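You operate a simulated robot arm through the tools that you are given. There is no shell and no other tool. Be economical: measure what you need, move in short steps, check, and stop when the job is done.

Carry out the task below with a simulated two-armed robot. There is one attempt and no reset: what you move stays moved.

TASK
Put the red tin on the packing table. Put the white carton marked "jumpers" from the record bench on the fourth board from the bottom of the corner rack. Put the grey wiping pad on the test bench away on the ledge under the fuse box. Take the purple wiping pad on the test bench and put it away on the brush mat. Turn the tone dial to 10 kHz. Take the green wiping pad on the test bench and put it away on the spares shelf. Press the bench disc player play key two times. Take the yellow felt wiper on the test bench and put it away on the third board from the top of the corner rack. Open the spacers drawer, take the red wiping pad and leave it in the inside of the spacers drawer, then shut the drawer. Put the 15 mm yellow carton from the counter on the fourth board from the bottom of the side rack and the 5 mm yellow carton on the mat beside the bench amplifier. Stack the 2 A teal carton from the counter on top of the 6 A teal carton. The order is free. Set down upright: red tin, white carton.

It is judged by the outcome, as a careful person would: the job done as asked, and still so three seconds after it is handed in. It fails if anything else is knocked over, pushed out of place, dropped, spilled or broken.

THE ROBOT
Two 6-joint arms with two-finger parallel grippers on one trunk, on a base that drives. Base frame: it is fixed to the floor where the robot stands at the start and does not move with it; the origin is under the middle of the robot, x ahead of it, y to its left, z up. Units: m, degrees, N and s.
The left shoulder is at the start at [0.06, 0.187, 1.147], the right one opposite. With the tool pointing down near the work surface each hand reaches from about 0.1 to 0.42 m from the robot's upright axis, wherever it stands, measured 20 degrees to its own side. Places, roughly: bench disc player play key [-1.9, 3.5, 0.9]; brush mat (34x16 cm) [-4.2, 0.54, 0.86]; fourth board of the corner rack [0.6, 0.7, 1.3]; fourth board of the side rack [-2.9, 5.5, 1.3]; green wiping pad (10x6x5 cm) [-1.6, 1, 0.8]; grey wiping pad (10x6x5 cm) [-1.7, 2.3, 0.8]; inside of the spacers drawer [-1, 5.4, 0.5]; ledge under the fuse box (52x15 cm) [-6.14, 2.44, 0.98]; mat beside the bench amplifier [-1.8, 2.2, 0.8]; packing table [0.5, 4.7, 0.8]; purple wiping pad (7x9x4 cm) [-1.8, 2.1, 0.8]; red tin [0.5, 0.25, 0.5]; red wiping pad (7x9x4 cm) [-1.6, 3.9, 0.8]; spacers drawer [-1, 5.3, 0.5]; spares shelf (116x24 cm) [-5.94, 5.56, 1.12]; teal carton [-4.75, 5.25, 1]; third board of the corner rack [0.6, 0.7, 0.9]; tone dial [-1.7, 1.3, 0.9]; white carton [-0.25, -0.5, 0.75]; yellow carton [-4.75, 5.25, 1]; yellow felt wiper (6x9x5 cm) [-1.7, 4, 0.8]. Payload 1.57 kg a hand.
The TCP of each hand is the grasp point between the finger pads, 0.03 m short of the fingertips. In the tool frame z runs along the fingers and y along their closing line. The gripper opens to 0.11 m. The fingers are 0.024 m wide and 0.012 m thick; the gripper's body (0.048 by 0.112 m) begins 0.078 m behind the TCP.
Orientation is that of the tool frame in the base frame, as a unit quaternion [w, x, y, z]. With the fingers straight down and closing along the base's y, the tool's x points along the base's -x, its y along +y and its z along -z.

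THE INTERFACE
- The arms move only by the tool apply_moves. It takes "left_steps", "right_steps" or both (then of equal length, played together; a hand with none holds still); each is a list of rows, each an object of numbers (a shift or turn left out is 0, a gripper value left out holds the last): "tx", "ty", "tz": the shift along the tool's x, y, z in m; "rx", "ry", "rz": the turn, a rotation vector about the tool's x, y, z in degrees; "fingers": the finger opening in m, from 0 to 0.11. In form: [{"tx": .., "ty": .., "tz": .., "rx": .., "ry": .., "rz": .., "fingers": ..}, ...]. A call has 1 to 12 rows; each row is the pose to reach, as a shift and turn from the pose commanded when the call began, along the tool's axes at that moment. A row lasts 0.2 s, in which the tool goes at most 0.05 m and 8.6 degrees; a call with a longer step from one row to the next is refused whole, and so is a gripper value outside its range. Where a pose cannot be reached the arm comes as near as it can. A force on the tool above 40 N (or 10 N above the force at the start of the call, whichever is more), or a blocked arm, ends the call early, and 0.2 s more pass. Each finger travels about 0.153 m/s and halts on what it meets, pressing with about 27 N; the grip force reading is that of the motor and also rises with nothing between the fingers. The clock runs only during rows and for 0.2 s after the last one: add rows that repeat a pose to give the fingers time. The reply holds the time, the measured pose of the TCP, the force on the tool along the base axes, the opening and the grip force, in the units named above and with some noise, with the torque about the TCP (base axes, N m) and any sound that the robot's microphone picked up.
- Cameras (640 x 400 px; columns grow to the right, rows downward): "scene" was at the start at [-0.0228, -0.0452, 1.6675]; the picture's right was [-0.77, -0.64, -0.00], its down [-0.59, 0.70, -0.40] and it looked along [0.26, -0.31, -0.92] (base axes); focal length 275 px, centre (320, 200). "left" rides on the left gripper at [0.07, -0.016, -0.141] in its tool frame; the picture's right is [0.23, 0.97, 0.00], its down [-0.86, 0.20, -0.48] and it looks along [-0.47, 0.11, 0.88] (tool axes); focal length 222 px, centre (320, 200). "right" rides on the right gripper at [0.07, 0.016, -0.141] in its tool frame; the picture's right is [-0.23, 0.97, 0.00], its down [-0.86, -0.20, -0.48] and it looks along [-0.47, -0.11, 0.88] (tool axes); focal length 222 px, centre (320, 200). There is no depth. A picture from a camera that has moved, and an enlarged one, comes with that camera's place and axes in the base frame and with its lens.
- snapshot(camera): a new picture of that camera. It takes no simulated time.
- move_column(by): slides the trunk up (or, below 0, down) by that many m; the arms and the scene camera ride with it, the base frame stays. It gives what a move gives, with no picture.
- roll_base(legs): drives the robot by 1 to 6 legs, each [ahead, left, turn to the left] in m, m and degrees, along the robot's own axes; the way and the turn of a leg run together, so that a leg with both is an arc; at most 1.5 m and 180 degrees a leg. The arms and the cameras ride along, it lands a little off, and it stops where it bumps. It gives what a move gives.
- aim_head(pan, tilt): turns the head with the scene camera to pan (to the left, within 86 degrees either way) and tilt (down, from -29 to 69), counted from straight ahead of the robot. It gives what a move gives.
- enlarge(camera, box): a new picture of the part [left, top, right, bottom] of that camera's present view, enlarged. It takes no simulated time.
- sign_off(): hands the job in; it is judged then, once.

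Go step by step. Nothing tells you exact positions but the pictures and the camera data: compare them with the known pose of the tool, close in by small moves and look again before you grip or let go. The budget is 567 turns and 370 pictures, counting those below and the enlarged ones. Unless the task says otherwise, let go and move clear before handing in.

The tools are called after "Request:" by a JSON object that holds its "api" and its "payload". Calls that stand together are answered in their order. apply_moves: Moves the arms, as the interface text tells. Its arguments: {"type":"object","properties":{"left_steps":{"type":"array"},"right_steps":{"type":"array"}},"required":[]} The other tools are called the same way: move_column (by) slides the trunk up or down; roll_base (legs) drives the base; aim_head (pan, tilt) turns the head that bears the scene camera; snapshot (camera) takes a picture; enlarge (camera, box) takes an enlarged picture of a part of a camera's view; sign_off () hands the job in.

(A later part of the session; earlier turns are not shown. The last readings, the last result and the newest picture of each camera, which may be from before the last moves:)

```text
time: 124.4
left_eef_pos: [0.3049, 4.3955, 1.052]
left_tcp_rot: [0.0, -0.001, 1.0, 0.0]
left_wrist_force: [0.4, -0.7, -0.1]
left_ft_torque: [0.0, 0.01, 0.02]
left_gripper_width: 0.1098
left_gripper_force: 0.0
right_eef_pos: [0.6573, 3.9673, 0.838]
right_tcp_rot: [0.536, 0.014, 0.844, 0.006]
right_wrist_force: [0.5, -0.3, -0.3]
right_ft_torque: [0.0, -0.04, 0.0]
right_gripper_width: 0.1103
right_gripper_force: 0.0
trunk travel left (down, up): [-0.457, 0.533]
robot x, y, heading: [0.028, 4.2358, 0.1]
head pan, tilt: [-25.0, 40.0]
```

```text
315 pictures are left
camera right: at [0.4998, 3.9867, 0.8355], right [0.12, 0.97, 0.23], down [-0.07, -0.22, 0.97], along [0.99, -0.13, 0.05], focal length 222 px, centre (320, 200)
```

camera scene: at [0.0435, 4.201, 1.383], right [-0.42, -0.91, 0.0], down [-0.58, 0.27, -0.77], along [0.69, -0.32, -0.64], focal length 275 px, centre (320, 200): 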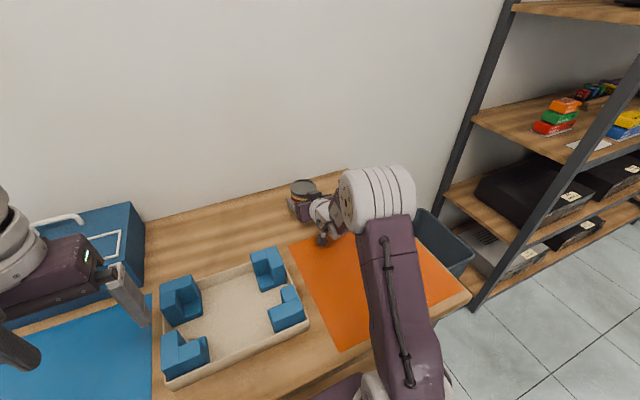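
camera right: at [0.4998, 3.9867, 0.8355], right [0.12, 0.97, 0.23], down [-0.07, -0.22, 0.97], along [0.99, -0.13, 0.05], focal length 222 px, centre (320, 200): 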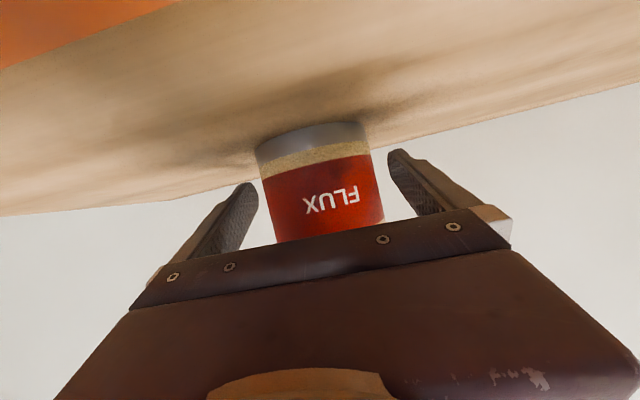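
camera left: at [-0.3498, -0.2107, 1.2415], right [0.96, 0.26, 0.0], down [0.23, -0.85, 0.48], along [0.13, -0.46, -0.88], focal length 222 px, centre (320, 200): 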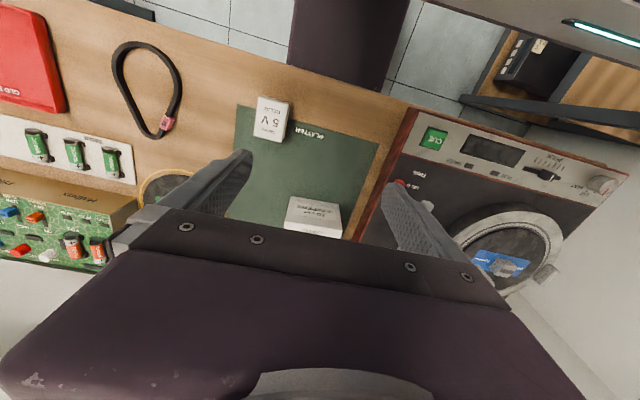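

Request:
{"api": "roll_base", "payload": {"legs": [[-0.2, 0, 0]]}}

Request:
{"api": "move_column", "payload": {"by": 0.2}}

Request:
{"api": "roll_base", "payload": {"legs": [[-0.3, 0, 0]]}}

Request:
{"api": "aim_head", "payload": {"pan": -10, "tilt": 30}}

Request:
{"api": "snapshot", "payload": {"camera": "scene"}}

Request:
{"api": "aim_head", "payload": {"pan": 80, "tilt": 25}}

Request:
{"api": "snapshot", "payload": {"camera": "scene"}}

```text
time: 126.0
left_eef_pos: [0.1002, 4.3953, 1.0514]
left_tcp_rot: [0.001, 0.0, 1.0, -0.001]
left_wrist_force: [0.4, -0.2, -0.3]
left_ft_torque: [-0.03, -0.02, -0.03]
left_gripper_width: 0.1103
left_gripper_force: 0.2
right_eef_pos: [0.4534, 3.9677, 0.8388]
right_tcp_rot: [0.537, 0.016, 0.843, 0.005]
right_wrist_force: [-0.2, -0.1, -0.3]
right_ft_torque: [0.02, -0.01, 0.01]
right_gripper_width: 0.1101
right_gripper_force: 0.0
trunk travel left (down, up): [-0.457, 0.533]
robot x, y, heading: [-0.1743, 4.2315, -0.5]
head pan, tilt: [-25.0, 40.0]
```

```text
time: 128.2
left_eef_pos: [0.1012, 4.3961, 1.2515]
left_tcp_rot: [0.0, 0.0, 1.0, 0.0]
left_wrist_force: [-1.0, 0.0, 0.2]
left_ft_torque: [0.0, 0.04, -0.01]
left_gripper_width: 0.1102
left_gripper_force: 0.0
right_eef_pos: [0.4532, 3.9665, 1.0373]
right_tcp_rot: [0.536, 0.015, 0.844, 0.006]
right_wrist_force: [0.1, 0.5, 0.6]
right_ft_torque: [0.0, 0.0, -0.01]
right_gripper_width: 0.11
right_gripper_force: 0.1
trunk travel left (down, up): [-0.657, 0.333]
robot x, y, heading: [-0.1778, 4.2342, 0.0]
head pan, tilt: [-25.0, 40.0]
```

```text
time: 130.3
left_eef_pos: [-0.2042, 4.3946, 1.2513]
left_tcp_rot: [0.0, -0.002, 1.0, -0.001]
left_wrist_force: [0.6, 0.9, 0.0]
left_ft_torque: [-0.04, 0.02, -0.01]
left_gripper_width: 0.11
left_gripper_force: 0.0
right_eef_pos: [0.15, 3.969, 1.0386]
right_tcp_rot: [0.536, 0.014, 0.844, 0.006]
right_wrist_force: [-0.5, 0.1, -0.4]
right_ft_torque: [0.01, 0.01, -0.01]
right_gripper_width: 0.1099
right_gripper_force: 0.0
trunk travel left (down, up): [-0.657, 0.333]
robot x, y, heading: [-0.4785, 4.2351, 0.1]
head pan, tilt: [-25.0, 40.0]
```

```text
time: 131.1
left_eef_pos: [-0.2047, 4.3952, 1.2518]
left_tcp_rot: [0.001, -0.002, 1.0, 0.0]
left_wrist_force: [0.1, -0.3, 0.0]
left_ft_torque: [0.0, 0.0, 0.01]
left_gripper_width: 0.1098
left_gripper_force: 0.1
right_eef_pos: [0.1496, 3.9691, 1.0384]
right_tcp_rot: [0.536, 0.014, 0.844, 0.007]
right_wrist_force: [0.5, 0.8, 0.1]
right_ft_torque: [0.03, 0.01, -0.04]
right_gripper_width: 0.11
right_gripper_force: 0.0
trunk travel left (down, up): [-0.657, 0.333]
robot x, y, heading: [-0.4787, 4.2326, 0.2]
head pan, tilt: [-10.0, 30.0]
```

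```text
314 pictures are left
camera scene: at [-0.452, 4.2198, 1.5985], right [-0.17, -0.99, 0.0], down [-0.49, 0.09, -0.87], along [0.85, -0.15, -0.5], focal length 275 px, centre (320, 200)
```

scene: 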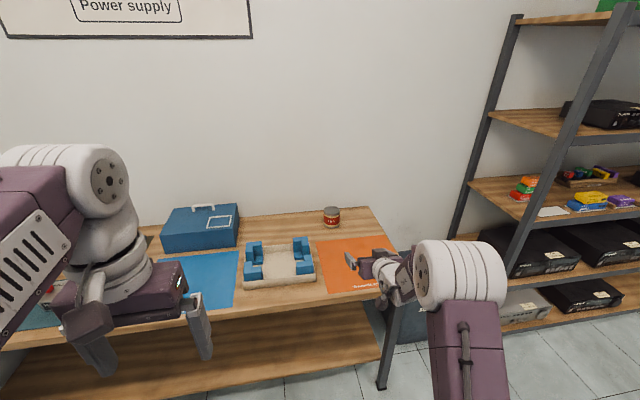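

```text
time: 132.7
left_eef_pos: [-0.2044, 4.3955, 1.251]
left_tcp_rot: [-0.001, -0.002, 1.0, 0.0]
left_wrist_force: [-0.1, 0.3, 0.4]
left_ft_torque: [-0.01, 0.0, 0.01]
left_gripper_width: 0.1103
left_gripper_force: 0.0
right_eef_pos: [0.1498, 3.9698, 1.0375]
right_tcp_rot: [0.536, 0.014, 0.844, 0.007]
right_wrist_force: [-0.4, 0.4, 0.0]
right_ft_torque: [0.0, -0.01, -0.02]
right_gripper_width: 0.1098
right_gripper_force: 0.1
trunk travel left (down, up): [-0.657, 0.333]
robot x, y, heading: [-0.4791, 4.2378, 0.1]
head pan, tilt: [80.0, 25.0]
```

```text
313 pictures are left
camera scene: at [-0.525, 4.326, 1.6065], right [0.99, -0.17, 0.0], down [-0.07, -0.42, -0.91], along [0.15, 0.89, -0.42], focal length 275 px, centre (320, 200)
```

scene: 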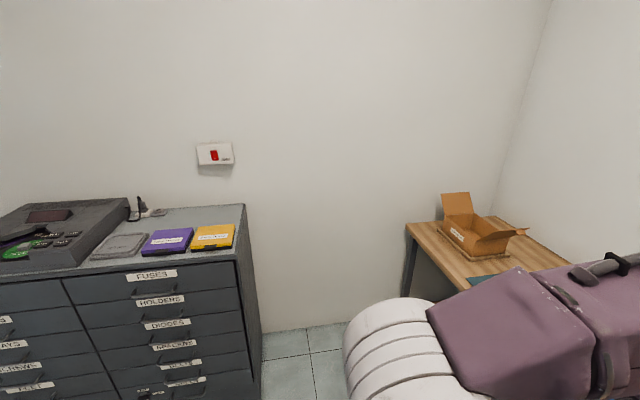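

Tin stands upright on the packing table. Now look at the north end of the test bench.

Request:
{"api": "roll_base", "payload": {"legs": [[0.15, 0.35, 0], [0, 0, 175]]}}

Request:
{"api": "aim_head", "payload": {"pan": 15, "tilt": 25}}

Request:
{"api": "snapshot", "payload": {"camera": "scene"}}

Request:
{"api": "aim_head", "payload": {"pan": -25, "tilt": 25}}

Request:
{"api": "snapshot", "payload": {"camera": "scene"}}

```text
time: 142.2
left_eef_pos: [-0.6226, 4.4494, 1.2513]
left_tcp_rot: [0.001, 0.999, -0.052, -0.001]
left_wrist_force: [0.3, 0.1, -1.2]
left_ft_torque: [0.0, 0.01, 0.0]
left_gripper_width: 0.1102
left_gripper_force: 0.0
right_eef_pos: [-0.9286, 4.9124, 1.0369]
right_tcp_rot: [-0.023, 0.842, -0.059, -0.536]
right_wrist_force: [-0.6, 0.3, -0.3]
right_ft_torque: [-0.02, -0.01, 0.02]
right_gripper_width: 0.1104
right_gripper_force: 0.0
trunk travel left (down, up): [-0.657, 0.333]
robot x, y, heading: [-0.33, 4.577, 174.1]
head pan, tilt: [80.0, 25.0]
```

```text
time: 143.6
left_eef_pos: [-0.6227, 4.4494, 1.2511]
left_tcp_rot: [0.0, 0.999, -0.051, 0.001]
left_wrist_force: [-0.2, -0.4, 0.4]
left_ft_torque: [-0.02, 0.0, 0.03]
left_gripper_width: 0.1099
left_gripper_force: 0.0
right_eef_pos: [-0.9275, 4.9117, 1.0382]
right_tcp_rot: [-0.023, 0.842, -0.06, -0.536]
right_wrist_force: [0.1, -0.4, 0.0]
right_ft_torque: [0.02, 0.01, -0.02]
right_gripper_width: 0.1099
right_gripper_force: 0.0
trunk travel left (down, up): [-0.657, 0.333]
robot x, y, heading: [-0.3298, 4.5801, 174.3]
head pan, tilt: [15.0, 25.0]
```

```text
312 pictures are left
camera scene: at [-0.3628, 4.5588, 1.6065], right [-0.16, 0.99, 0.0], down [0.42, 0.07, -0.91], along [-0.9, -0.14, -0.42], focal length 275 px, centre (320, 200)
```

scene: 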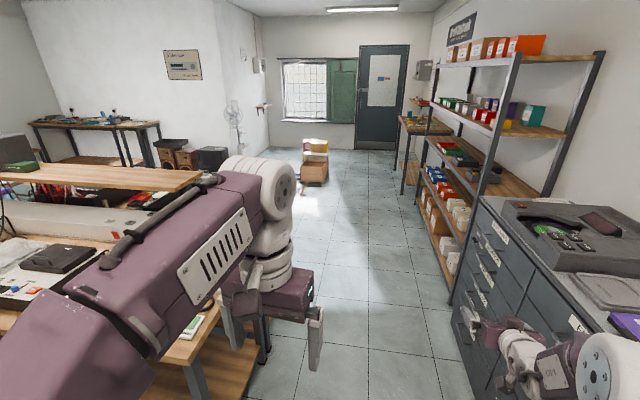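

```text
time: 144.6
left_eef_pos: [-0.6227, 4.4493, 1.2508]
left_tcp_rot: [0.0, 0.999, -0.052, -0.001]
left_wrist_force: [0.7, 0.4, 0.0]
left_ft_torque: [-0.02, 0.06, 0.0]
left_gripper_width: 0.11
left_gripper_force: 0.1
right_eef_pos: [-0.9278, 4.9122, 1.0366]
right_tcp_rot: [-0.023, 0.842, -0.06, -0.536]
right_wrist_force: [0.0, -0.4, -0.1]
right_ft_torque: [0.01, 0.02, -0.02]
right_gripper_width: 0.1102
right_gripper_force: 0.1
trunk travel left (down, up): [-0.657, 0.333]
robot x, y, heading: [-0.3331, 4.5821, 173.9]
head pan, tilt: [-25.0, 25.0]
```

```text
311 pictures are left
camera scene: at [-0.3509, 4.6207, 1.6065], right [0.51, 0.86, 0.0], down [0.36, -0.22, -0.91], along [-0.78, 0.47, -0.42], focal length 275 px, centre (320, 200)
```

scene: 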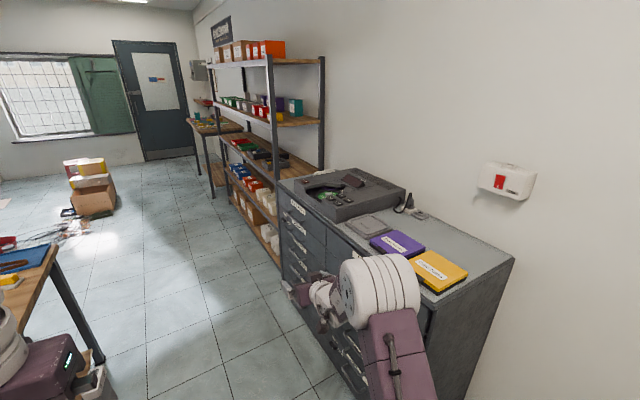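

The test bench is double-sided; its west side (x≈-2.1 edge) holds the targets. Drive west between bench and drawer cabinet.

Request:
{"api": "roll_base", "payload": {"legs": [[0, 0.02, 6], [1.3, 0, 0], [1.1, 0, 0]]}}

Request:
{"api": "aim_head", "payload": {"pan": 80, "tilt": 30}}

Request:
{"api": "snapshot", "payload": {"camera": "scene"}}

```text
time: 156.8
left_eef_pos: [-2.9956, 4.4218, 1.2515]
left_tcp_rot: [0.0, 1.0, -0.008, 0.0]
left_wrist_force: [0.2, 0.1, 0.3]
left_ft_torque: [-0.01, 0.01, 0.01]
left_gripper_width: 0.1099
left_gripper_force: 0.0
right_eef_pos: [-3.3389, 4.857, 1.0383]
right_tcp_rot: [0.002, 0.844, -0.022, -0.536]
right_wrist_force: [0.0, -0.1, 0.0]
right_ft_torque: [0.02, -0.02, 0.02]
right_gripper_width: 0.1103
right_gripper_force: 0.1
trunk travel left (down, up): [-0.657, 0.333]
robot x, y, heading: [-2.7157, 4.5768, 178.9]
head pan, tilt: [-25.0, 25.0]
```

```text
time: 158.7
left_eef_pos: [-2.9947, 4.4224, 1.2514]
left_tcp_rot: [0.0, 1.0, -0.009, 0.0]
left_wrist_force: [-0.4, -0.7, 0.3]
left_ft_torque: [-0.01, -0.03, -0.01]
left_gripper_width: 0.11
left_gripper_force: 0.0
right_eef_pos: [-3.3406, 4.8574, 1.0391]
right_tcp_rot: [0.001, 0.843, -0.022, -0.537]
right_wrist_force: [0.0, -0.8, -0.4]
right_ft_torque: [0.01, 0.03, 0.03]
right_gripper_width: 0.1101
right_gripper_force: 0.1
trunk travel left (down, up): [-0.657, 0.333]
robot x, y, heading: [-2.7136, 4.5786, 178.8]
head pan, tilt: [80.0, 30.0]
```

```text
310 pictures are left
camera scene: at [-2.6743, 4.4881, 1.5985], right [-0.98, 0.19, 0.0], down [0.1, 0.49, -0.87], along [-0.17, -0.85, -0.5], focal length 275 px, centre (320, 200)
```

scene: 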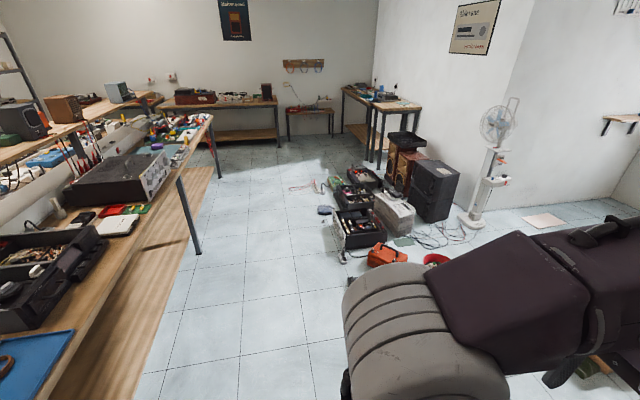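

Turn around to face the bench's west side at its north end.

Request:
{"api": "roll_base", "payload": {"legs": [[0.2, 0.15, 0], [0, 0, 180], [0, -0.4, 0]]}}

Request:
{"api": "aim_head", "payload": {"pan": 0, "tilt": 30}}

Request:
{"api": "snapshot", "payload": {"camera": "scene"}}

```text
time: 169.8
left_eef_pos: [-2.6557, 4.1764, 1.2502]
left_tcp_rot: [0.0, 0.03, 1.0, 0.0]
left_wrist_force: [0.4, 0.6, 0.5]
left_ft_torque: [0.01, 0.04, 0.03]
left_gripper_width: 0.1101
left_gripper_force: 0.0
right_eef_pos: [-2.3293, 3.7272, 1.0371]
right_tcp_rot: [0.536, 0.041, 0.843, -0.011]
right_wrist_force: [-0.4, -0.2, 0.2]
right_ft_torque: [0.0, 0.02, 0.0]
right_gripper_width: 0.1099
right_gripper_force: 0.1
trunk travel left (down, up): [-0.657, 0.333]
robot x, y, heading: [-2.9398, 4.0325, -3.2]
head pan, tilt: [80.0, 30.0]
```

```text
time: 171.4
left_eef_pos: [-2.6562, 4.1777, 1.2512]
left_tcp_rot: [0.0, 0.03, 1.0, 0.0]
left_wrist_force: [-0.6, -0.5, -0.1]
left_ft_torque: [-0.02, 0.01, -0.02]
left_gripper_width: 0.1101
left_gripper_force: 0.1
right_eef_pos: [-2.3295, 3.7276, 1.038]
right_tcp_rot: [0.536, 0.041, 0.843, -0.011]
right_wrist_force: [-0.5, 0.8, 0.7]
right_ft_torque: [0.02, 0.02, 0.04]
right_gripper_width: 0.11
right_gripper_force: 0.1
trunk travel left (down, up): [-0.657, 0.333]
robot x, y, heading: [-2.9391, 4.0362, -3.5]
head pan, tilt: [0.0, 30.0]
```

```text
309 pictures are left
camera scene: at [-2.9117, 4.0317, 1.5985], right [-0.06, -1.0, 0.0], down [-0.5, 0.03, -0.87], along [0.86, -0.05, -0.5], focal length 275 px, centre (320, 200)
```

scene: 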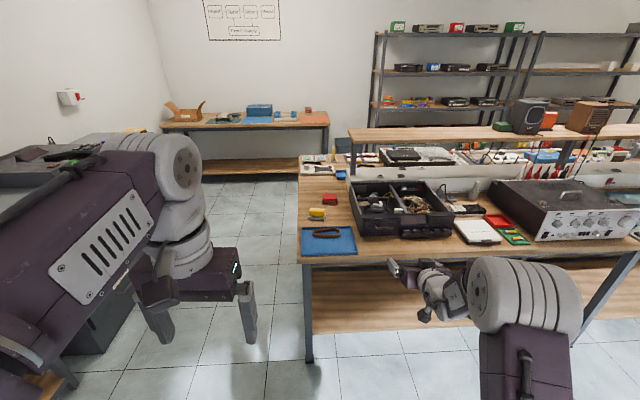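

Request:
{"api": "enlarge", "payload": {"camera": "scene", "box": [280, 150, 440, 260]}}

```text
3.64 times, centred on (360, 205) of scene
camera zoom: at [-2.9117, 4.0317, 1.5985], right [-0.06, -1.0, 0.0], down [-0.5, 0.03, -0.87], along [0.86, -0.05, -0.5], focal length 998 px, centre (174, 182)
```

zoom: 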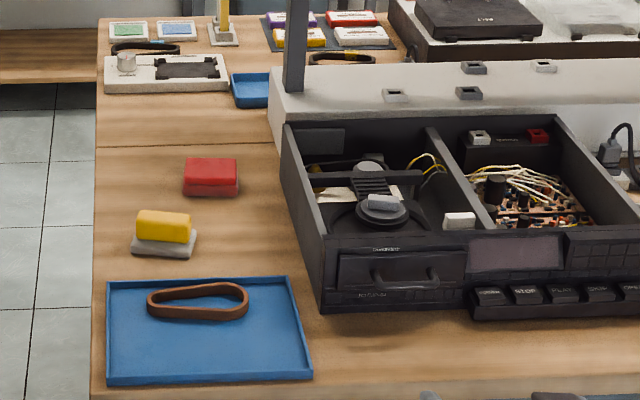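

The black unit is the disc player with keys; the red pad is at (-1.56,3.90) and the yellow wiper at (-1.70,3.98). First the play key: move closer to it.

Request:
{"api": "roll_base", "payload": {"legs": [[0.2, -0.29, 3.3]]}}

Request:
{"api": "aim_head", "payload": {"pan": -25, "tilt": 35}}

Request:
{"api": "snapshot", "payload": {"camera": "scene"}}

Request:
{"api": "snapshot", "payload": {"camera": "right"}}

```text
time: 173.6
left_eef_pos: [-2.4746, 3.9001, 1.2506]
left_tcp_rot: [0.0, 0.006, 1.0, 0.0]
left_wrist_force: [0.6, 1.3, 0.6]
left_ft_torque: [0.02, 0.01, 0.03]
left_gripper_width: 0.1099
left_gripper_force: 0.1
right_eef_pos: [-2.1266, 3.468, 1.0388]
right_tcp_rot: [0.537, 0.021, 0.844, 0.001]
right_wrist_force: [0.0, -0.2, 0.7]
right_ft_torque: [-0.03, -0.02, -0.01]
right_gripper_width: 0.11
right_gripper_force: 0.0
trunk travel left (down, up): [-0.657, 0.333]
robot x, y, heading: [-2.7519, 3.7458, -0.6]
head pan, tilt: [0.0, 30.0]
```

```text
time: 174.5
left_eef_pos: [-2.4739, 3.899, 1.2519]
left_tcp_rot: [-0.001, 0.006, 1.0, 0.001]
left_wrist_force: [0.0, 0.1, -0.2]
left_ft_torque: [-0.01, 0.05, -0.04]
left_gripper_width: 0.11
left_gripper_force: 0.1
right_eef_pos: [-2.1259, 3.4677, 1.0374]
right_tcp_rot: [0.537, 0.021, 0.844, 0.002]
right_wrist_force: [0.0, 0.4, 0.0]
right_ft_torque: [0.01, -0.02, 0.0]
right_gripper_width: 0.11
right_gripper_force: 0.1
trunk travel left (down, up): [-0.657, 0.333]
robot x, y, heading: [-2.7532, 3.745, -0.7]
head pan, tilt: [-25.0, 35.0]
```

```text
307 pictures are left
camera scene: at [-2.7331, 3.7066, 1.5907], right [-0.43, -0.9, 0.0], down [-0.52, 0.25, -0.82], along [0.74, -0.35, -0.57], focal length 275 px, centre (320, 200)
```

scene: 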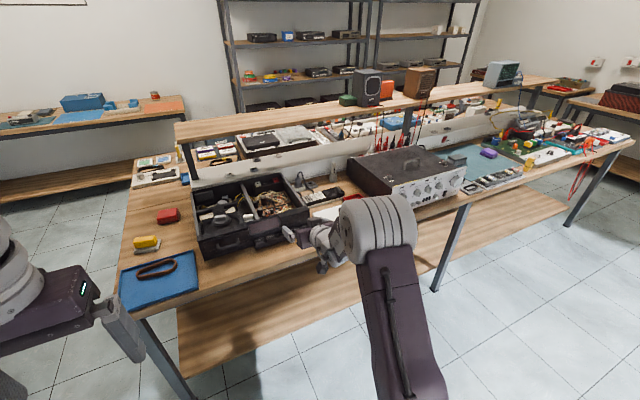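

```text
306 pictures are left
camera right: at [-2.2834, 3.4885, 1.0357], right [0.13, 0.96, 0.23], down [-0.08, -0.22, 0.97], along [0.99, -0.14, 0.05], focal length 222 px, centre (320, 200)
```

right: 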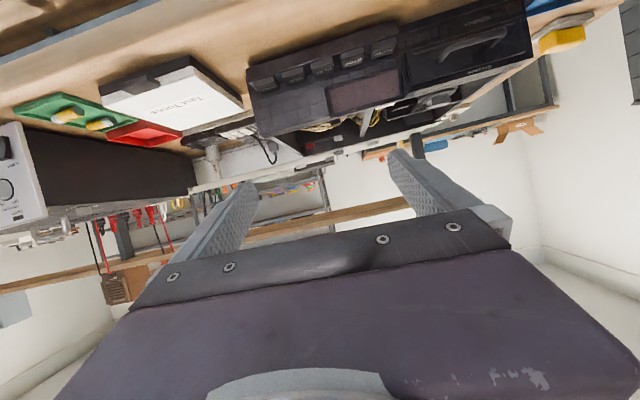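

Request:
{"api": "enlarge", "payload": {"camera": "right", "box": [230, 0, 430, 125]}}

Request:
{"api": "enlarge", "payload": {"camera": "scene", "box": [180, 170, 340, 270]}}

```text
3.20 times, centred on (330, 62) of right
camera zoom: at [-2.2834, 3.4885, 1.0357], right [0.13, 0.96, 0.23], down [-0.08, -0.22, 0.97], along [0.99, -0.14, 0.05], focal length 711 px, centre (288, 640)
```

zoom: 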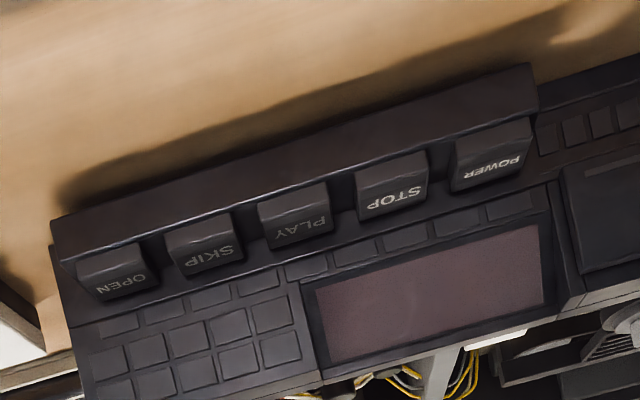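

```text
4.00 times, centred on (260, 220) of scene
camera zoom: at [-2.7331, 3.7066, 1.5907], right [-0.43, -0.9, 0.0], down [-0.52, 0.25, -0.82], along [0.74, -0.35, -0.57], focal length 1098 px, centre (560, 120)
```

zoom: 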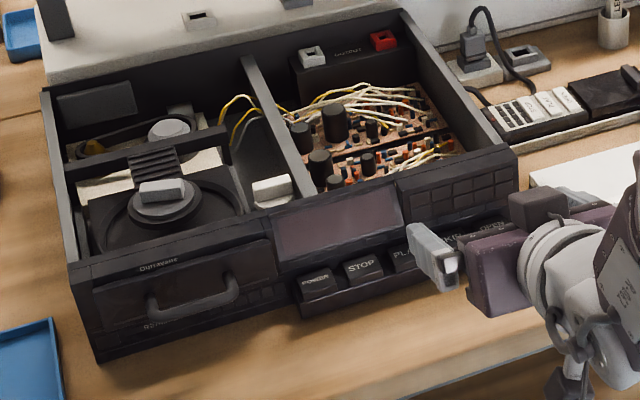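

PLAY key top is about (-1.905,3.49,0.845). Steepen the right tool and close the fingers to press down.

Request:
{"api": "apply_moves", "payload": {"right_steps": [{"ry": 8, "fingers": 0.08}, {"ry": 16, "fingers": 0.04}, {"ry": 24, "fingers": 0.0}, {"ry": 32, "fingers": 0.0}, {"ry": 40, "fingers": 0.0}, {"ry": 40, "fingers": 0.0}]}}

Request:
{"api": "roll_base", "payload": {"legs": [[0.2, 0, 0.6]]}}

Request:
{"api": "snapshot", "payload": {"camera": "right"}}

Request:
{"api": "snapshot", "payload": {"camera": "scene"}}

```text
time: 175.9
left_eef_pos: [-2.4735, 3.8988, 1.2518]
left_tcp_rot: [0.0, 0.006, 1.0, 0.001]
left_wrist_force: [-0.6, -0.5, 0.2]
left_ft_torque: [0.01, -0.02, 0.0]
left_gripper_width: 0.1101
left_gripper_force: 0.1
right_eef_pos: [-2.1284, 3.466, 1.0376]
right_tcp_rot: [0.213, 0.02, 0.977, 0.009]
right_wrist_force: [0.2, -0.3, -0.1]
right_ft_torque: [0.05, -0.03, 0.0]
right_gripper_width: 0.0001
right_gripper_force: 21.6
right hand out of reach, approached as far as the arm can: row 2, 3, 4
trunk travel left (down, up): [-0.657, 0.333]
robot x, y, heading: [-2.7522, 3.7411, -0.6]
head pan, tilt: [-25.0, 35.0]
```

```text
time: 177.5
left_eef_pos: [-2.2748, 3.9018, 1.2513]
left_tcp_rot: [0.002, 0.0, 1.0, 0.0]
left_wrist_force: [0.2, 0.2, 0.5]
left_ft_torque: [-0.02, 0.02, 0.0]
left_gripper_width: 0.1103
left_gripper_force: 0.0
right_eef_pos: [-1.9239, 3.4728, 1.0388]
right_tcp_rot: [0.216, 0.012, 0.976, 0.011]
right_wrist_force: [-0.4, 0.1, 0.2]
right_ft_torque: [0.01, 0.03, 0.03]
right_gripper_width: 0.0
right_gripper_force: 21.4
trunk travel left (down, up): [-0.657, 0.333]
robot x, y, heading: [-2.5494, 3.7385, 0.0]
head pan, tilt: [-25.0, 35.0]
```

```text
303 pictures are left
camera right: at [-2.0463, 3.4893, 1.1383], right [0.23, 0.97, 0.12], down [0.57, -0.23, 0.79], along [0.79, -0.11, -0.6], focal length 222 px, centre (320, 200)
```

right: 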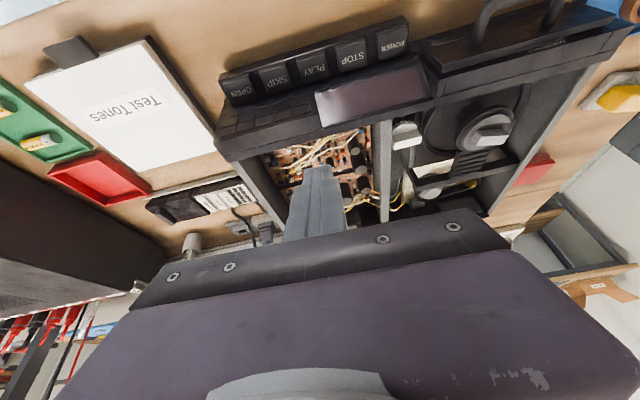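

```text
302 pictures are left
camera scene: at [-2.5328, 3.7052, 1.5907], right [-0.42, -0.91, 0.0], down [-0.52, 0.24, -0.82], along [0.74, -0.35, -0.57], focal length 275 px, centre (320, 200)
```

scene: 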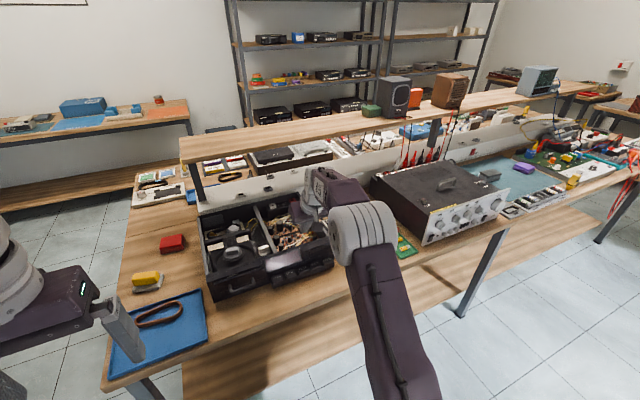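

Request:
{"api": "apply_moves", "payload": {"right_steps": [{"tx": 0.0205, "ty": 0.016, "tz": 0.0379, "fingers": 0.0}, {"tx": 0.041, "ty": 0.016, "tz": 0.0757}, {"tx": 0.0615, "ty": 0.016, "tz": 0.1136}, {"tx": 0.0615, "ty": 0.016, "tz": 0.1136}]}}

Request:
{"api": "snapshot", "payload": {"camera": "right"}}

Request:
{"api": "enlarge", "payload": {"camera": "scene", "box": [220, 190, 380, 290]}}

```text
time: 178.5
left_eef_pos: [-2.2751, 3.9016, 1.2513]
left_tcp_rot: [-0.001, -0.001, 1.0, 0.0]
left_wrist_force: [-0.5, -0.8, -0.1]
left_ft_torque: [-0.04, 0.04, -0.03]
left_gripper_width: 0.1104
left_gripper_force: 0.0
right_eef_pos: [-1.9306, 3.4935, 0.9107]
right_tcp_rot: [0.215, 0.013, 0.976, 0.01]
right_wrist_force: [-0.5, 0.2, 0.3]
right_ft_torque: [-0.04, 0.0, -0.01]
right_gripper_width: 0.0001
right_gripper_force: 21.4
trunk travel left (down, up): [-0.657, 0.333]
robot x, y, heading: [-2.5537, 3.7425, -0.1]
head pan, tilt: [-25.0, 35.0]
```

```text
301 pictures are left
camera right: at [-2.0536, 3.5095, 1.0105], right [0.23, 0.97, 0.12], down [0.57, -0.23, 0.79], along [0.79, -0.11, -0.6], focal length 222 px, centre (320, 200)
```

right: 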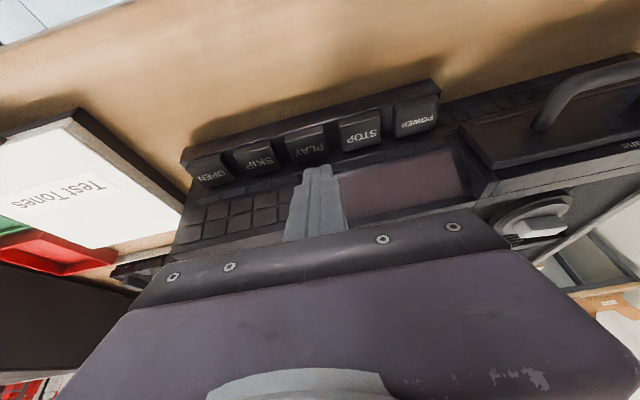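

```text
4.00 times, centred on (300, 240) of scene
camera zoom: at [-2.532, 3.7059, 1.5906], right [-0.42, -0.91, 0.0], down [-0.52, 0.24, -0.82], along [0.74, -0.35, -0.57], focal length 1098 px, centre (400, 40)
```

zoom: 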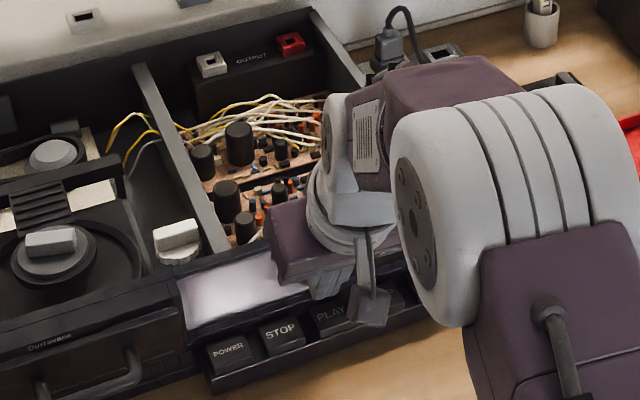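

Request:
{"api": "apply_moves", "payload": {"right_steps": [{"tx": 0.0083, "ty": -0.008, "tz": 0.0143}, {"tx": 0.0146, "ty": -0.008, "tz": 0.0243}, {"tx": 0.0163, "ty": -0.008, "tz": 0.028}, {"tx": 0.018, "ty": -0.008, "tz": 0.0316}, {"tx": 0.0197, "ty": -0.008, "tz": 0.0352}, {"tx": 0.0214, "ty": -0.008, "tz": 0.0389}, {"tx": 0.0231, "ty": -0.008, "tz": 0.0425}]}}

Request:
{"api": "snapshot", "payload": {"camera": "right"}}

```text
time: 179.1
left_eef_pos: [-2.2842, 3.905, 1.2529]
left_tcp_rot: [0.004, -0.001, 1.0, -0.001]
left_wrist_force: [0.6, -0.7, 0.4]
left_ft_torque: [0.05, -0.01, 0.01]
left_gripper_width: 0.1099
left_gripper_force: 0.1
right_eef_pos: [-1.9334, 3.4924, 0.8998]
right_tcp_rot: [0.227, 0.009, 0.974, 0.011]
right_wrist_force: [-17.3, 22.1, 26.7]
right_ft_torque: [0.52, -0.21, 0.3]
right_gripper_width: 0.0
right_gripper_force: 21.3
trunk travel left (down, up): [-0.657, 0.333]
robot x, y, heading: [-2.5525, 3.7461, 0.0]
head pan, tilt: [-25.0, 35.0]
stopped in row 2 (right hand): the force on the tool passed its limit (the readings are from after the stop); the commanded pose is now the measured one
```

```text
299 pictures are left
camera right: at [-2.0591, 3.5084, 0.9967], right [0.22, 0.97, 0.12], down [0.55, -0.23, 0.8], along [0.8, -0.1, -0.58], focal length 222 px, centre (320, 200)
```

right: 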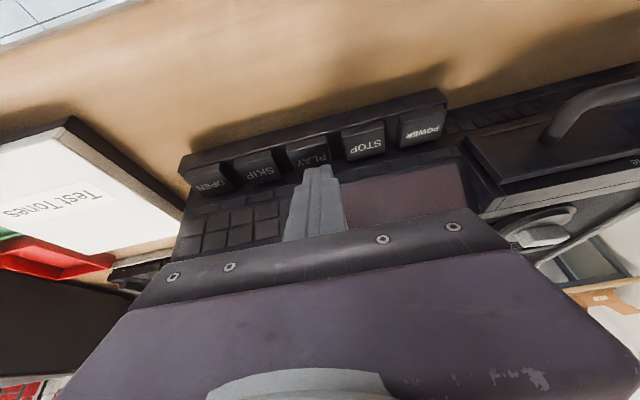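

Unexpected contact; back up and examine.

Request:
{"api": "apply_moves", "payload": {"right_steps": [{"tz": -0.02}, {"tz": -0.04}, {"tz": -0.04}]}}

Request:
{"api": "enlarge", "payload": {"camera": "right", "box": [180, 70, 480, 260]}}

Request:
{"api": "enlarge", "payload": {"camera": "scene", "box": [180, 180, 380, 305]}}

```text
time: 179.9
left_eef_pos: [-2.2739, 3.9027, 1.2507]
left_tcp_rot: [0.0, -0.001, 1.0, 0.0]
left_wrist_force: [-0.2, 0.2, 0.6]
left_ft_torque: [0.0, 0.04, 0.0]
left_gripper_width: 0.11
left_gripper_force: 0.1
right_eef_pos: [-1.9458, 3.4853, 0.9274]
right_tcp_rot: [0.223, 0.012, 0.975, 0.01]
right_wrist_force: [0.3, -1.2, -0.2]
right_ft_torque: [0.01, 0.02, 0.0]
right_gripper_width: 0.0
right_gripper_force: 21.0
trunk travel left (down, up): [-0.657, 0.333]
robot x, y, heading: [-2.5531, 3.746, -0.1]
head pan, tilt: [-25.0, 35.0]
```

```text
2.11 times, centred on (330, 165) of right
camera zoom: at [-2.0684, 3.5019, 1.0251], right [0.22, 0.97, 0.12], down [0.56, -0.23, 0.8], along [0.8, -0.11, -0.59], focal length 468 px, centre (299, 274)
```

zoom: 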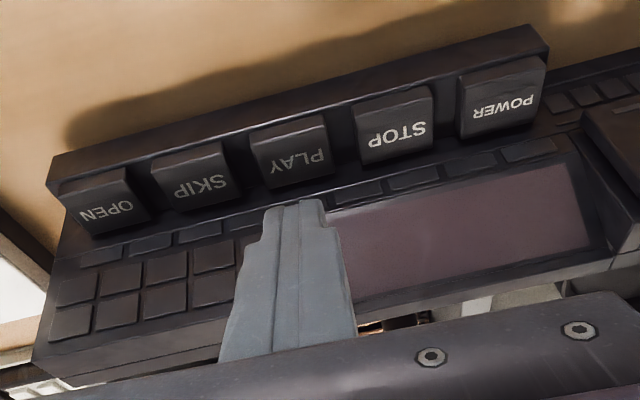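

```text
3.20 times, centred on (280, 242) of scene
camera zoom: at [-2.5298, 3.7051, 1.5906], right [-0.42, -0.91, 0.0], down [-0.52, 0.24, -0.82], along [0.74, -0.34, -0.57], focal length 879 px, centre (448, 64)
```

zoom: 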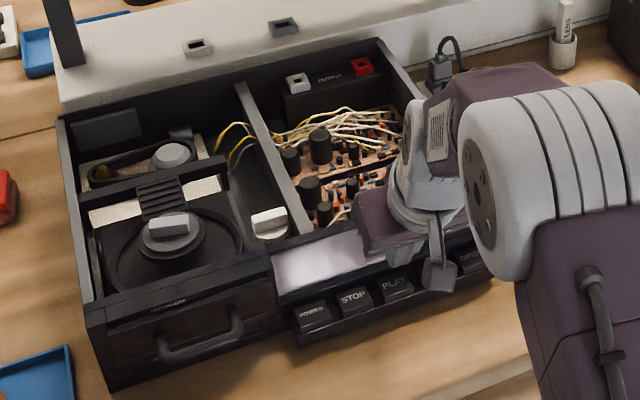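

The PLAY label triangulates to (-1.932,3.49,0.864) — further out than assumed. Press along the tool axis, shifted 2 cm outward.

Request:
{"api": "apply_moves", "payload": {"right_steps": [{"tx": 0.018, "ty": 0.004, "tz": -0.008}, {"tx": 0.018, "ty": 0.004, "tz": 0.012}, {"tx": 0.018, "ty": 0.004, "tz": 0.02}]}}

Request:
{"api": "enlarge", "payload": {"camera": "right", "box": [220, 80, 420, 205]}}

```text
time: 180.7
left_eef_pos: [-2.2754, 3.9024, 1.2516]
left_tcp_rot: [0.0, 0.0, 1.0, 0.001]
left_wrist_force: [-0.5, -1.0, 1.0]
left_ft_torque: [0.02, -0.02, -0.02]
left_gripper_width: 0.1101
left_gripper_force: 0.1
right_eef_pos: [-1.9544, 3.4917, 0.9039]
right_tcp_rot: [0.224, 0.01, 0.975, 0.009]
right_wrist_force: [0.2, 1.5, 0.3]
right_ft_torque: [0.01, -0.04, 0.03]
right_gripper_width: 0.0
right_gripper_force: 21.2
trunk travel left (down, up): [-0.657, 0.333]
robot x, y, heading: [-2.5469, 3.7425, -0.2]
head pan, tilt: [-25.0, 35.0]
```

```text
3.20 times, centred on (320, 142) of right
camera zoom: at [-2.0774, 3.5082, 1.0007], right [0.22, 0.97, 0.12], down [0.56, -0.23, 0.8], along [0.8, -0.11, -0.59], focal length 711 px, centre (320, 384)
```

zoom: 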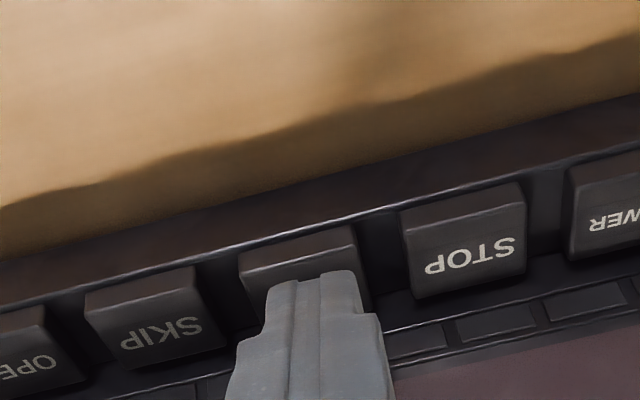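

Directly over PLAY. Press slowly.

Request:
{"api": "apply_moves", "payload": {"right_steps": [{"tz": 0.005}, {"tz": 0.009}, {"tz": 0.012}, {"tz": 0.015}, {"tz": 0.018}, {"tz": 0.021}, {"tz": 0.024}]}}

Request:
{"api": "enlarge", "payload": {"camera": "right", "box": [220, 80, 420, 205]}}

```text
time: 182.3
left_eef_pos: [-2.2785, 3.9026, 1.2517]
left_tcp_rot: [0.002, 0.0, 1.0, 0.0]
left_wrist_force: [-0.5, 0.2, -0.4]
left_ft_torque: [-0.02, 0.0, -0.01]
left_gripper_width: 0.11
left_gripper_force: 0.2
right_eef_pos: [-1.9457, 3.4923, 0.8841]
right_tcp_rot: [0.225, 0.011, 0.974, 0.009]
right_wrist_force: [-9.7, -1.4, 12.0]
right_ft_torque: [-0.03, 0.27, -0.01]
right_gripper_width: 0.0
right_gripper_force: 20.5
trunk travel left (down, up): [-0.657, 0.333]
robot x, y, heading: [-2.5512, 3.742, 0.2]
head pan, tilt: [-25.0, 35.0]
heard: click
```

```text
3.20 times, centred on (320, 142) of right
camera zoom: at [-2.0695, 3.5086, 0.9819], right [0.22, 0.97, 0.12], down [0.56, -0.23, 0.8], along [0.8, -0.11, -0.59], focal length 711 px, centre (320, 384)
```

zoom: 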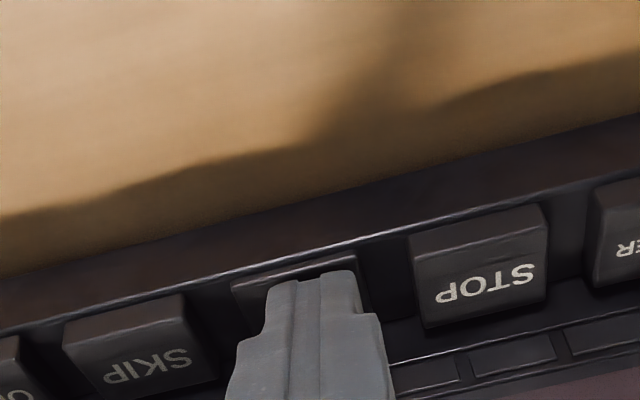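

Click — first press. Retreat to let it rise, then press again.

Request:
{"api": "apply_moves", "payload": {"right_steps": [{"tz": -0.01}, {"tz": -0.025}, {"tz": -0.025}, {"tz": -0.025}]}}

Request:
{"api": "enlarge", "payload": {"camera": "right", "box": [220, 80, 420, 205]}}

Request:
{"api": "apply_moves", "payload": {"right_steps": [{"tz": 0.008}, {"tz": 0.014}, {"tz": 0.018}, {"tz": 0.021}, {"tz": 0.024}, {"tz": 0.026}]}}

```text
time: 183.3
left_eef_pos: [-2.2748, 3.9035, 1.2518]
left_tcp_rot: [0.0, -0.001, 1.0, 0.0]
left_wrist_force: [-0.5, -0.3, -0.3]
left_ft_torque: [0.0, -0.02, -0.01]
left_gripper_width: 0.1098
left_gripper_force: 0.0
right_eef_pos: [-1.9538, 3.494, 0.9036]
right_tcp_rot: [0.222, 0.011, 0.975, 0.009]
right_wrist_force: [0.1, 0.3, 0.2]
right_ft_torque: [-0.01, 0.03, 0.0]
right_gripper_width: 0.0
right_gripper_force: 20.8
trunk travel left (down, up): [-0.657, 0.333]
robot x, y, heading: [-2.5534, 3.7396, 0.0]
head pan, tilt: [-25.0, 35.0]
```

```text
3.20 times, centred on (320, 142) of right
camera zoom: at [-2.0779, 3.5091, 1.0024], right [0.22, 0.97, 0.12], down [0.56, -0.23, 0.8], along [0.8, -0.11, -0.59], focal length 711 px, centre (320, 384)
```

zoom: 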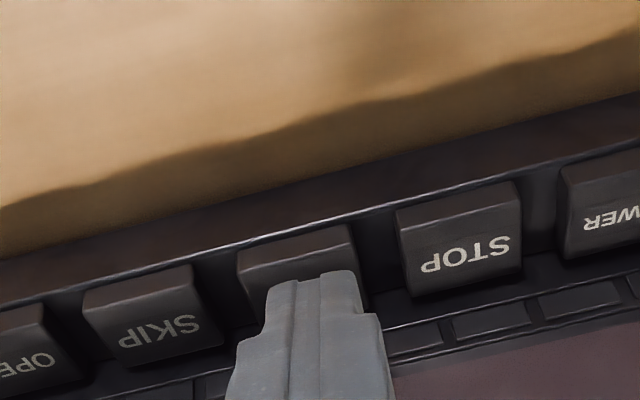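

```text
time: 184.7
left_eef_pos: [-2.2795, 3.9038, 1.2526]
left_tcp_rot: [0.003, -0.001, 1.0, 0.001]
left_wrist_force: [0.0, 0.6, 0.0]
left_ft_torque: [0.01, -0.02, 0.03]
left_gripper_width: 0.1096
left_gripper_force: 0.1
right_eef_pos: [-1.946, 3.4919, 0.8837]
right_tcp_rot: [0.225, 0.012, 0.974, 0.009]
right_wrist_force: [-11.7, -3.7, 15.4]
right_ft_torque: [-0.15, 0.29, -0.03]
right_gripper_width: 0.0002
right_gripper_force: 21.5
trunk travel left (down, up): [-0.657, 0.333]
robot x, y, heading: [-2.5536, 3.7421, -0.0]
head pan, tilt: [-25.0, 35.0]
heard: click
```

Second click heard. Retreat up and away, open the gripper.

Request:
{"api": "apply_moves", "payload": {"right_steps": [{"tz": -0.03}, {"tz": -0.07}, {"tz": -0.11}, {"tz": -0.15}, {"tz": -0.15, "fingers": 0.06}, {"tz": -0.15, "fingers": 0.11}]}}

Request:
{"api": "snapshot", "payload": {"camera": "right"}}

```text
time: 186.1
left_eef_pos: [-2.274, 3.9024, 1.2516]
left_tcp_rot: [0.0, -0.001, 1.0, 0.0]
left_wrist_force: [0.9, -0.2, -0.5]
left_ft_torque: [0.0, 0.0, 0.01]
left_gripper_width: 0.1099
left_gripper_force: 0.0
right_eef_pos: [-2.0097, 3.4903, 1.0141]
right_tcp_rot: [0.223, 0.01, 0.975, 0.009]
right_wrist_force: [-0.2, 0.5, 0.3]
right_ft_torque: [-0.04, -0.01, 0.0]
right_gripper_width: 0.11
right_gripper_force: 0.0
trunk travel left (down, up): [-0.657, 0.333]
robot x, y, heading: [-2.5527, 3.7454, 0.2]
head pan, tilt: [-25.0, 35.0]
```

```text
293 pictures are left
camera right: at [-2.1342, 3.5061, 1.112], right [0.22, 0.97, 0.12], down [0.56, -0.23, 0.8], along [0.8, -0.11, -0.59], focal length 222 px, centre (320, 200)
```

right: 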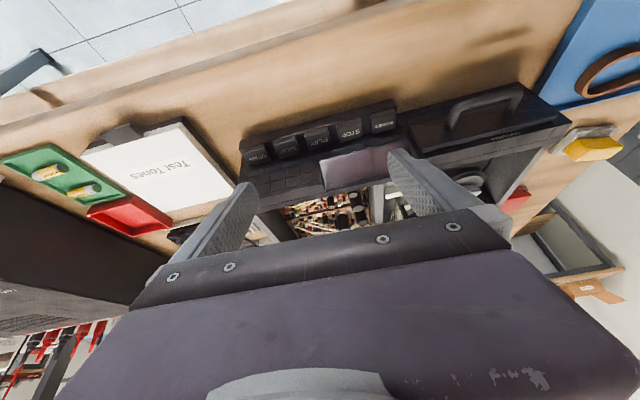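

Now go around to the north end of the bench, facing south.

Request:
{"api": "roll_base", "payload": {"legs": [[-0.3, 0, 0], [0, 0.9, 0], [1.2, 0, 0], [0, 0.05, -90]]}}

Request:
{"api": "aim_head", "payload": {"pan": 0, "tilt": 50}}

Request:
{"api": "snapshot", "payload": {"camera": "scene"}}

Request:
{"api": "snapshot", "payload": {"camera": "left"}}

```text
time: 202.0
left_eef_pos: [-1.4287, 4.4232, 1.2513]
left_tcp_rot: [0.001, 0.692, 0.721, 0.0]
left_wrist_force: [0.2, 0.8, -0.1]
left_ft_torque: [-0.05, 0.0, -0.03]
left_gripper_width: 0.11
left_gripper_force: 0.0
right_eef_pos: [-1.8326, 4.143, 1.0138]
right_tcp_rot: [0.168, 0.683, 0.695, -0.148]
right_wrist_force: [-0.1, -0.5, 0.4]
right_ft_torque: [0.01, -0.01, 0.03]
right_gripper_width: 0.1099
right_gripper_force: 0.0
trunk travel left (down, up): [-0.657, 0.333]
robot x, y, heading: [-1.5998, 4.6939, -87.5]
head pan, tilt: [-25.0, 35.0]
```

```text
time: 202.9
left_eef_pos: [-1.4303, 4.4238, 1.251]
left_tcp_rot: [0.001, 0.692, 0.722, -0.001]
left_wrist_force: [0.0, 0.0, 0.2]
left_ft_torque: [-0.01, 0.0, -0.03]
left_gripper_width: 0.1099
left_gripper_force: 0.0
right_eef_pos: [-1.8316, 4.1419, 1.0136]
right_tcp_rot: [0.168, 0.683, 0.695, -0.148]
right_wrist_force: [0.1, 0.2, -0.6]
right_ft_torque: [0.02, 0.01, 0.0]
right_gripper_width: 0.11
right_gripper_force: 0.1
trunk travel left (down, up): [-0.657, 0.333]
robot x, y, heading: [-1.5992, 4.6966, -87.5]
head pan, tilt: [0.0, 50.0]
```

```text
292 pictures are left
camera scene: at [-1.6008, 4.6769, 1.569], right [-1.0, -0.04, 0.0], down [-0.03, 0.77, -0.64], along [0.03, -0.64, -0.77], focal length 275 px, centre (320, 200)
```

scene: 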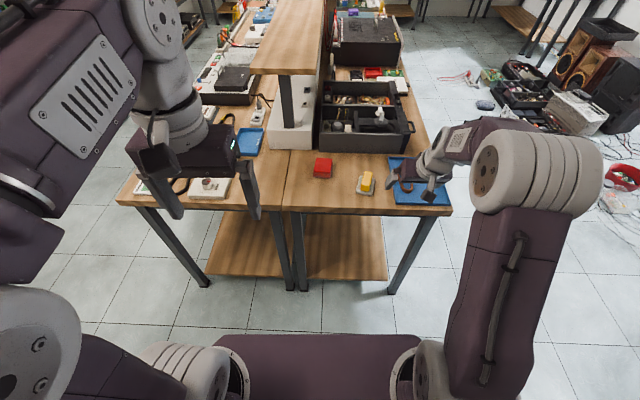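

```text
291 pictures are left
camera left: at [-1.4495, 4.4928, 1.3922], right [0.96, 0.27, 0.0], down [0.23, -0.85, 0.48], along [0.13, -0.46, -0.88], focal length 222 px, centre (320, 200)
```

left: 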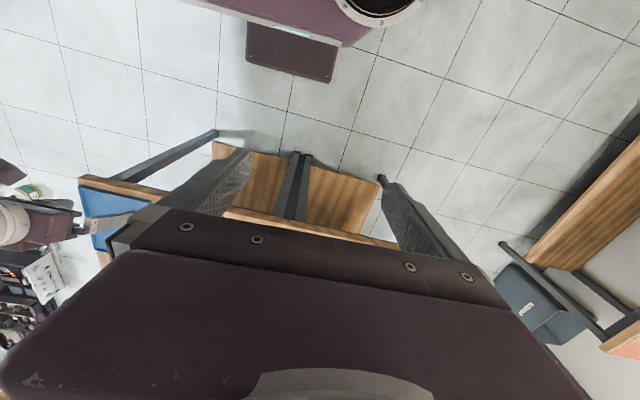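

Red pad ≈(-1.572,3.886), yellow ≈(-1.739,3.96). Position so the left hand is over the red pad.

Request:
{"api": "apply_moves", "payload": {"right_steps": [{"tz": -0.04}, {"tz": -0.08}, {"tz": -0.12}, {"tz": -0.12}]}}

Request:
{"api": "roll_base", "payload": {"legs": [[0.4, -0.12, -2.5]]}}

Request:
{"api": "snapshot", "payload": {"camera": "scene"}}

Request:
{"api": "snapshot", "payload": {"camera": "left"}}

```text
time: 203.9
left_eef_pos: [-1.4296, 4.4236, 1.2512]
left_tcp_rot: [0.0, 0.692, 0.722, -0.001]
left_wrist_force: [-0.2, 0.4, 0.1]
left_ft_torque: [0.0, 0.01, 0.01]
left_gripper_width: 0.1098
left_gripper_force: 0.0
right_eef_pos: [-1.8353, 4.1961, 1.1216]
right_tcp_rot: [0.167, 0.684, 0.695, -0.147]
right_wrist_force: [-0.1, 0.3, -0.5]
right_ft_torque: [0.0, -0.02, -0.02]
right_gripper_width: 0.1097
right_gripper_force: 0.0
trunk travel left (down, up): [-0.657, 0.333]
robot x, y, heading: [-1.6007, 4.6974, -87.7]
head pan, tilt: [0.0, 50.0]
```

```text
time: 206.4
left_eef_pos: [-1.5511, 4.0175, 1.2515]
left_tcp_rot: [0.002, 0.707, 0.707, 0.0]
left_wrist_force: [0.5, 0.6, -0.2]
left_ft_torque: [0.01, 0.03, 0.0]
left_gripper_width: 0.1099
left_gripper_force: 0.1
right_eef_pos: [-1.9673, 3.806, 1.1219]
right_tcp_rot: [0.165, 0.697, 0.681, -0.151]
right_wrist_force: [-0.2, -0.4, -0.4]
right_ft_torque: [0.03, -0.01, 0.02]
right_gripper_width: 0.1099
right_gripper_force: 0.1
trunk travel left (down, up): [-0.657, 0.333]
robot x, y, heading: [-1.7113, 4.2964, -90.1]
head pan, tilt: [0.0, 50.0]
```

```text
290 pictures are left
camera scene: at [-1.7118, 4.2772, 1.569], right [-1.0, 0.0, 0.0], down [0.0, 0.77, -0.64], along [0.0, -0.64, -0.77], focal length 275 px, centre (320, 200)
```

scene: 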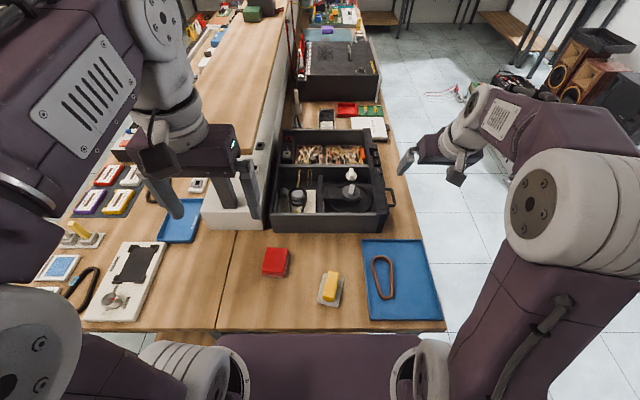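

```text
289 pictures are left
camera left: at [-1.5684, 4.0869, 1.3923], right [0.97, 0.23, 0.0], down [0.2, -0.85, 0.48], along [0.11, -0.47, -0.88], focal length 222 px, centre (320, 200)
```

left: 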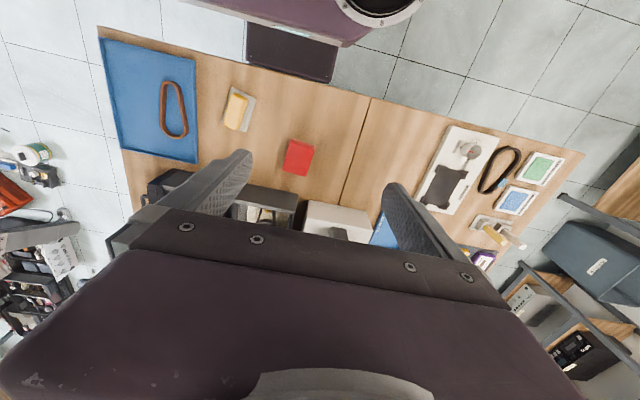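

Red pad at (-1.582,3.894). Descend with the left hand.

Request:
{"api": "apply_moves", "payload": {"left_steps": [{"tx": -0.02, "ty": -0.005, "tz": 0.04}, {"tx": -0.04, "ty": -0.01, "tz": 0.08}, {"tx": -0.06, "ty": -0.015, "tz": 0.12}, {"tx": -0.08, "ty": -0.02, "tz": 0.16}, {"tx": -0.1, "ty": -0.026, "tz": 0.2}, {"tx": -0.12, "ty": -0.031, "tz": 0.24}, {"tx": -0.1235, "ty": -0.031, "tz": 0.28}, {"tx": -0.1235, "ty": -0.031, "tz": 0.32}, {"tx": -0.1235, "ty": -0.031, "tz": 0.35}, {"tx": -0.1235, "ty": -0.031, "tz": 0.35}]}}

Request:
{"api": "snapshot", "payload": {"camera": "left"}}

Request:
{"api": "snapshot", "payload": {"camera": "scene"}}

```text
time: 208.6
left_eef_pos: [-1.581, 3.892, 0.9024]
left_tcp_rot: [0.001, 0.707, 0.707, 0.0]
left_wrist_force: [-0.3, -0.2, -0.1]
left_ft_torque: [0.0, 0.0, 0.02]
left_gripper_width: 0.1099
left_gripper_force: 0.0
right_eef_pos: [-1.966, 3.8051, 1.1231]
right_tcp_rot: [0.165, 0.697, 0.681, -0.151]
right_wrist_force: [-0.4, 0.9, 0.1]
right_ft_torque: [-0.03, 0.02, -0.01]
right_gripper_width: 0.1101
right_gripper_force: 0.1
trunk travel left (down, up): [-0.657, 0.333]
robot x, y, heading: [-1.7123, 4.2933, -90.2]
head pan, tilt: [0.0, 50.0]
```

```text
288 pictures are left
camera left: at [-1.5991, 3.9616, 1.0432], right [0.97, 0.23, 0.0], down [0.2, -0.85, 0.48], along [0.11, -0.47, -0.88], focal length 222 px, centre (320, 200)
```

left: 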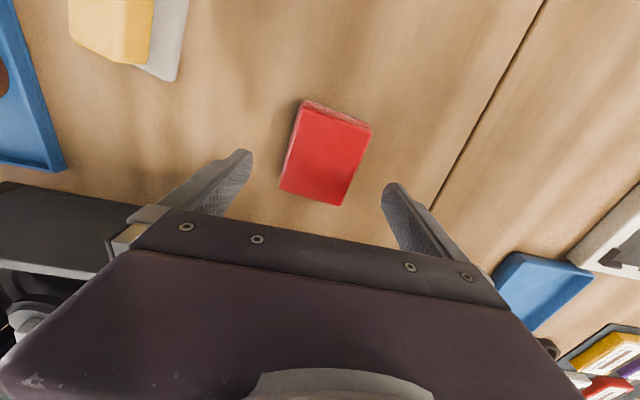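

```text
287 pictures are left
camera scene: at [-1.712, 4.2773, 1.569], right [-1.0, 0.0, 0.0], down [0.0, 0.77, -0.64], along [0.0, -0.64, -0.77], focal length 275 px, centre (320, 200)
```

scene: 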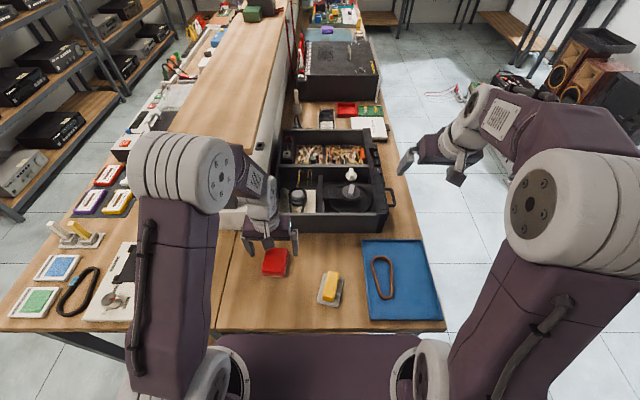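

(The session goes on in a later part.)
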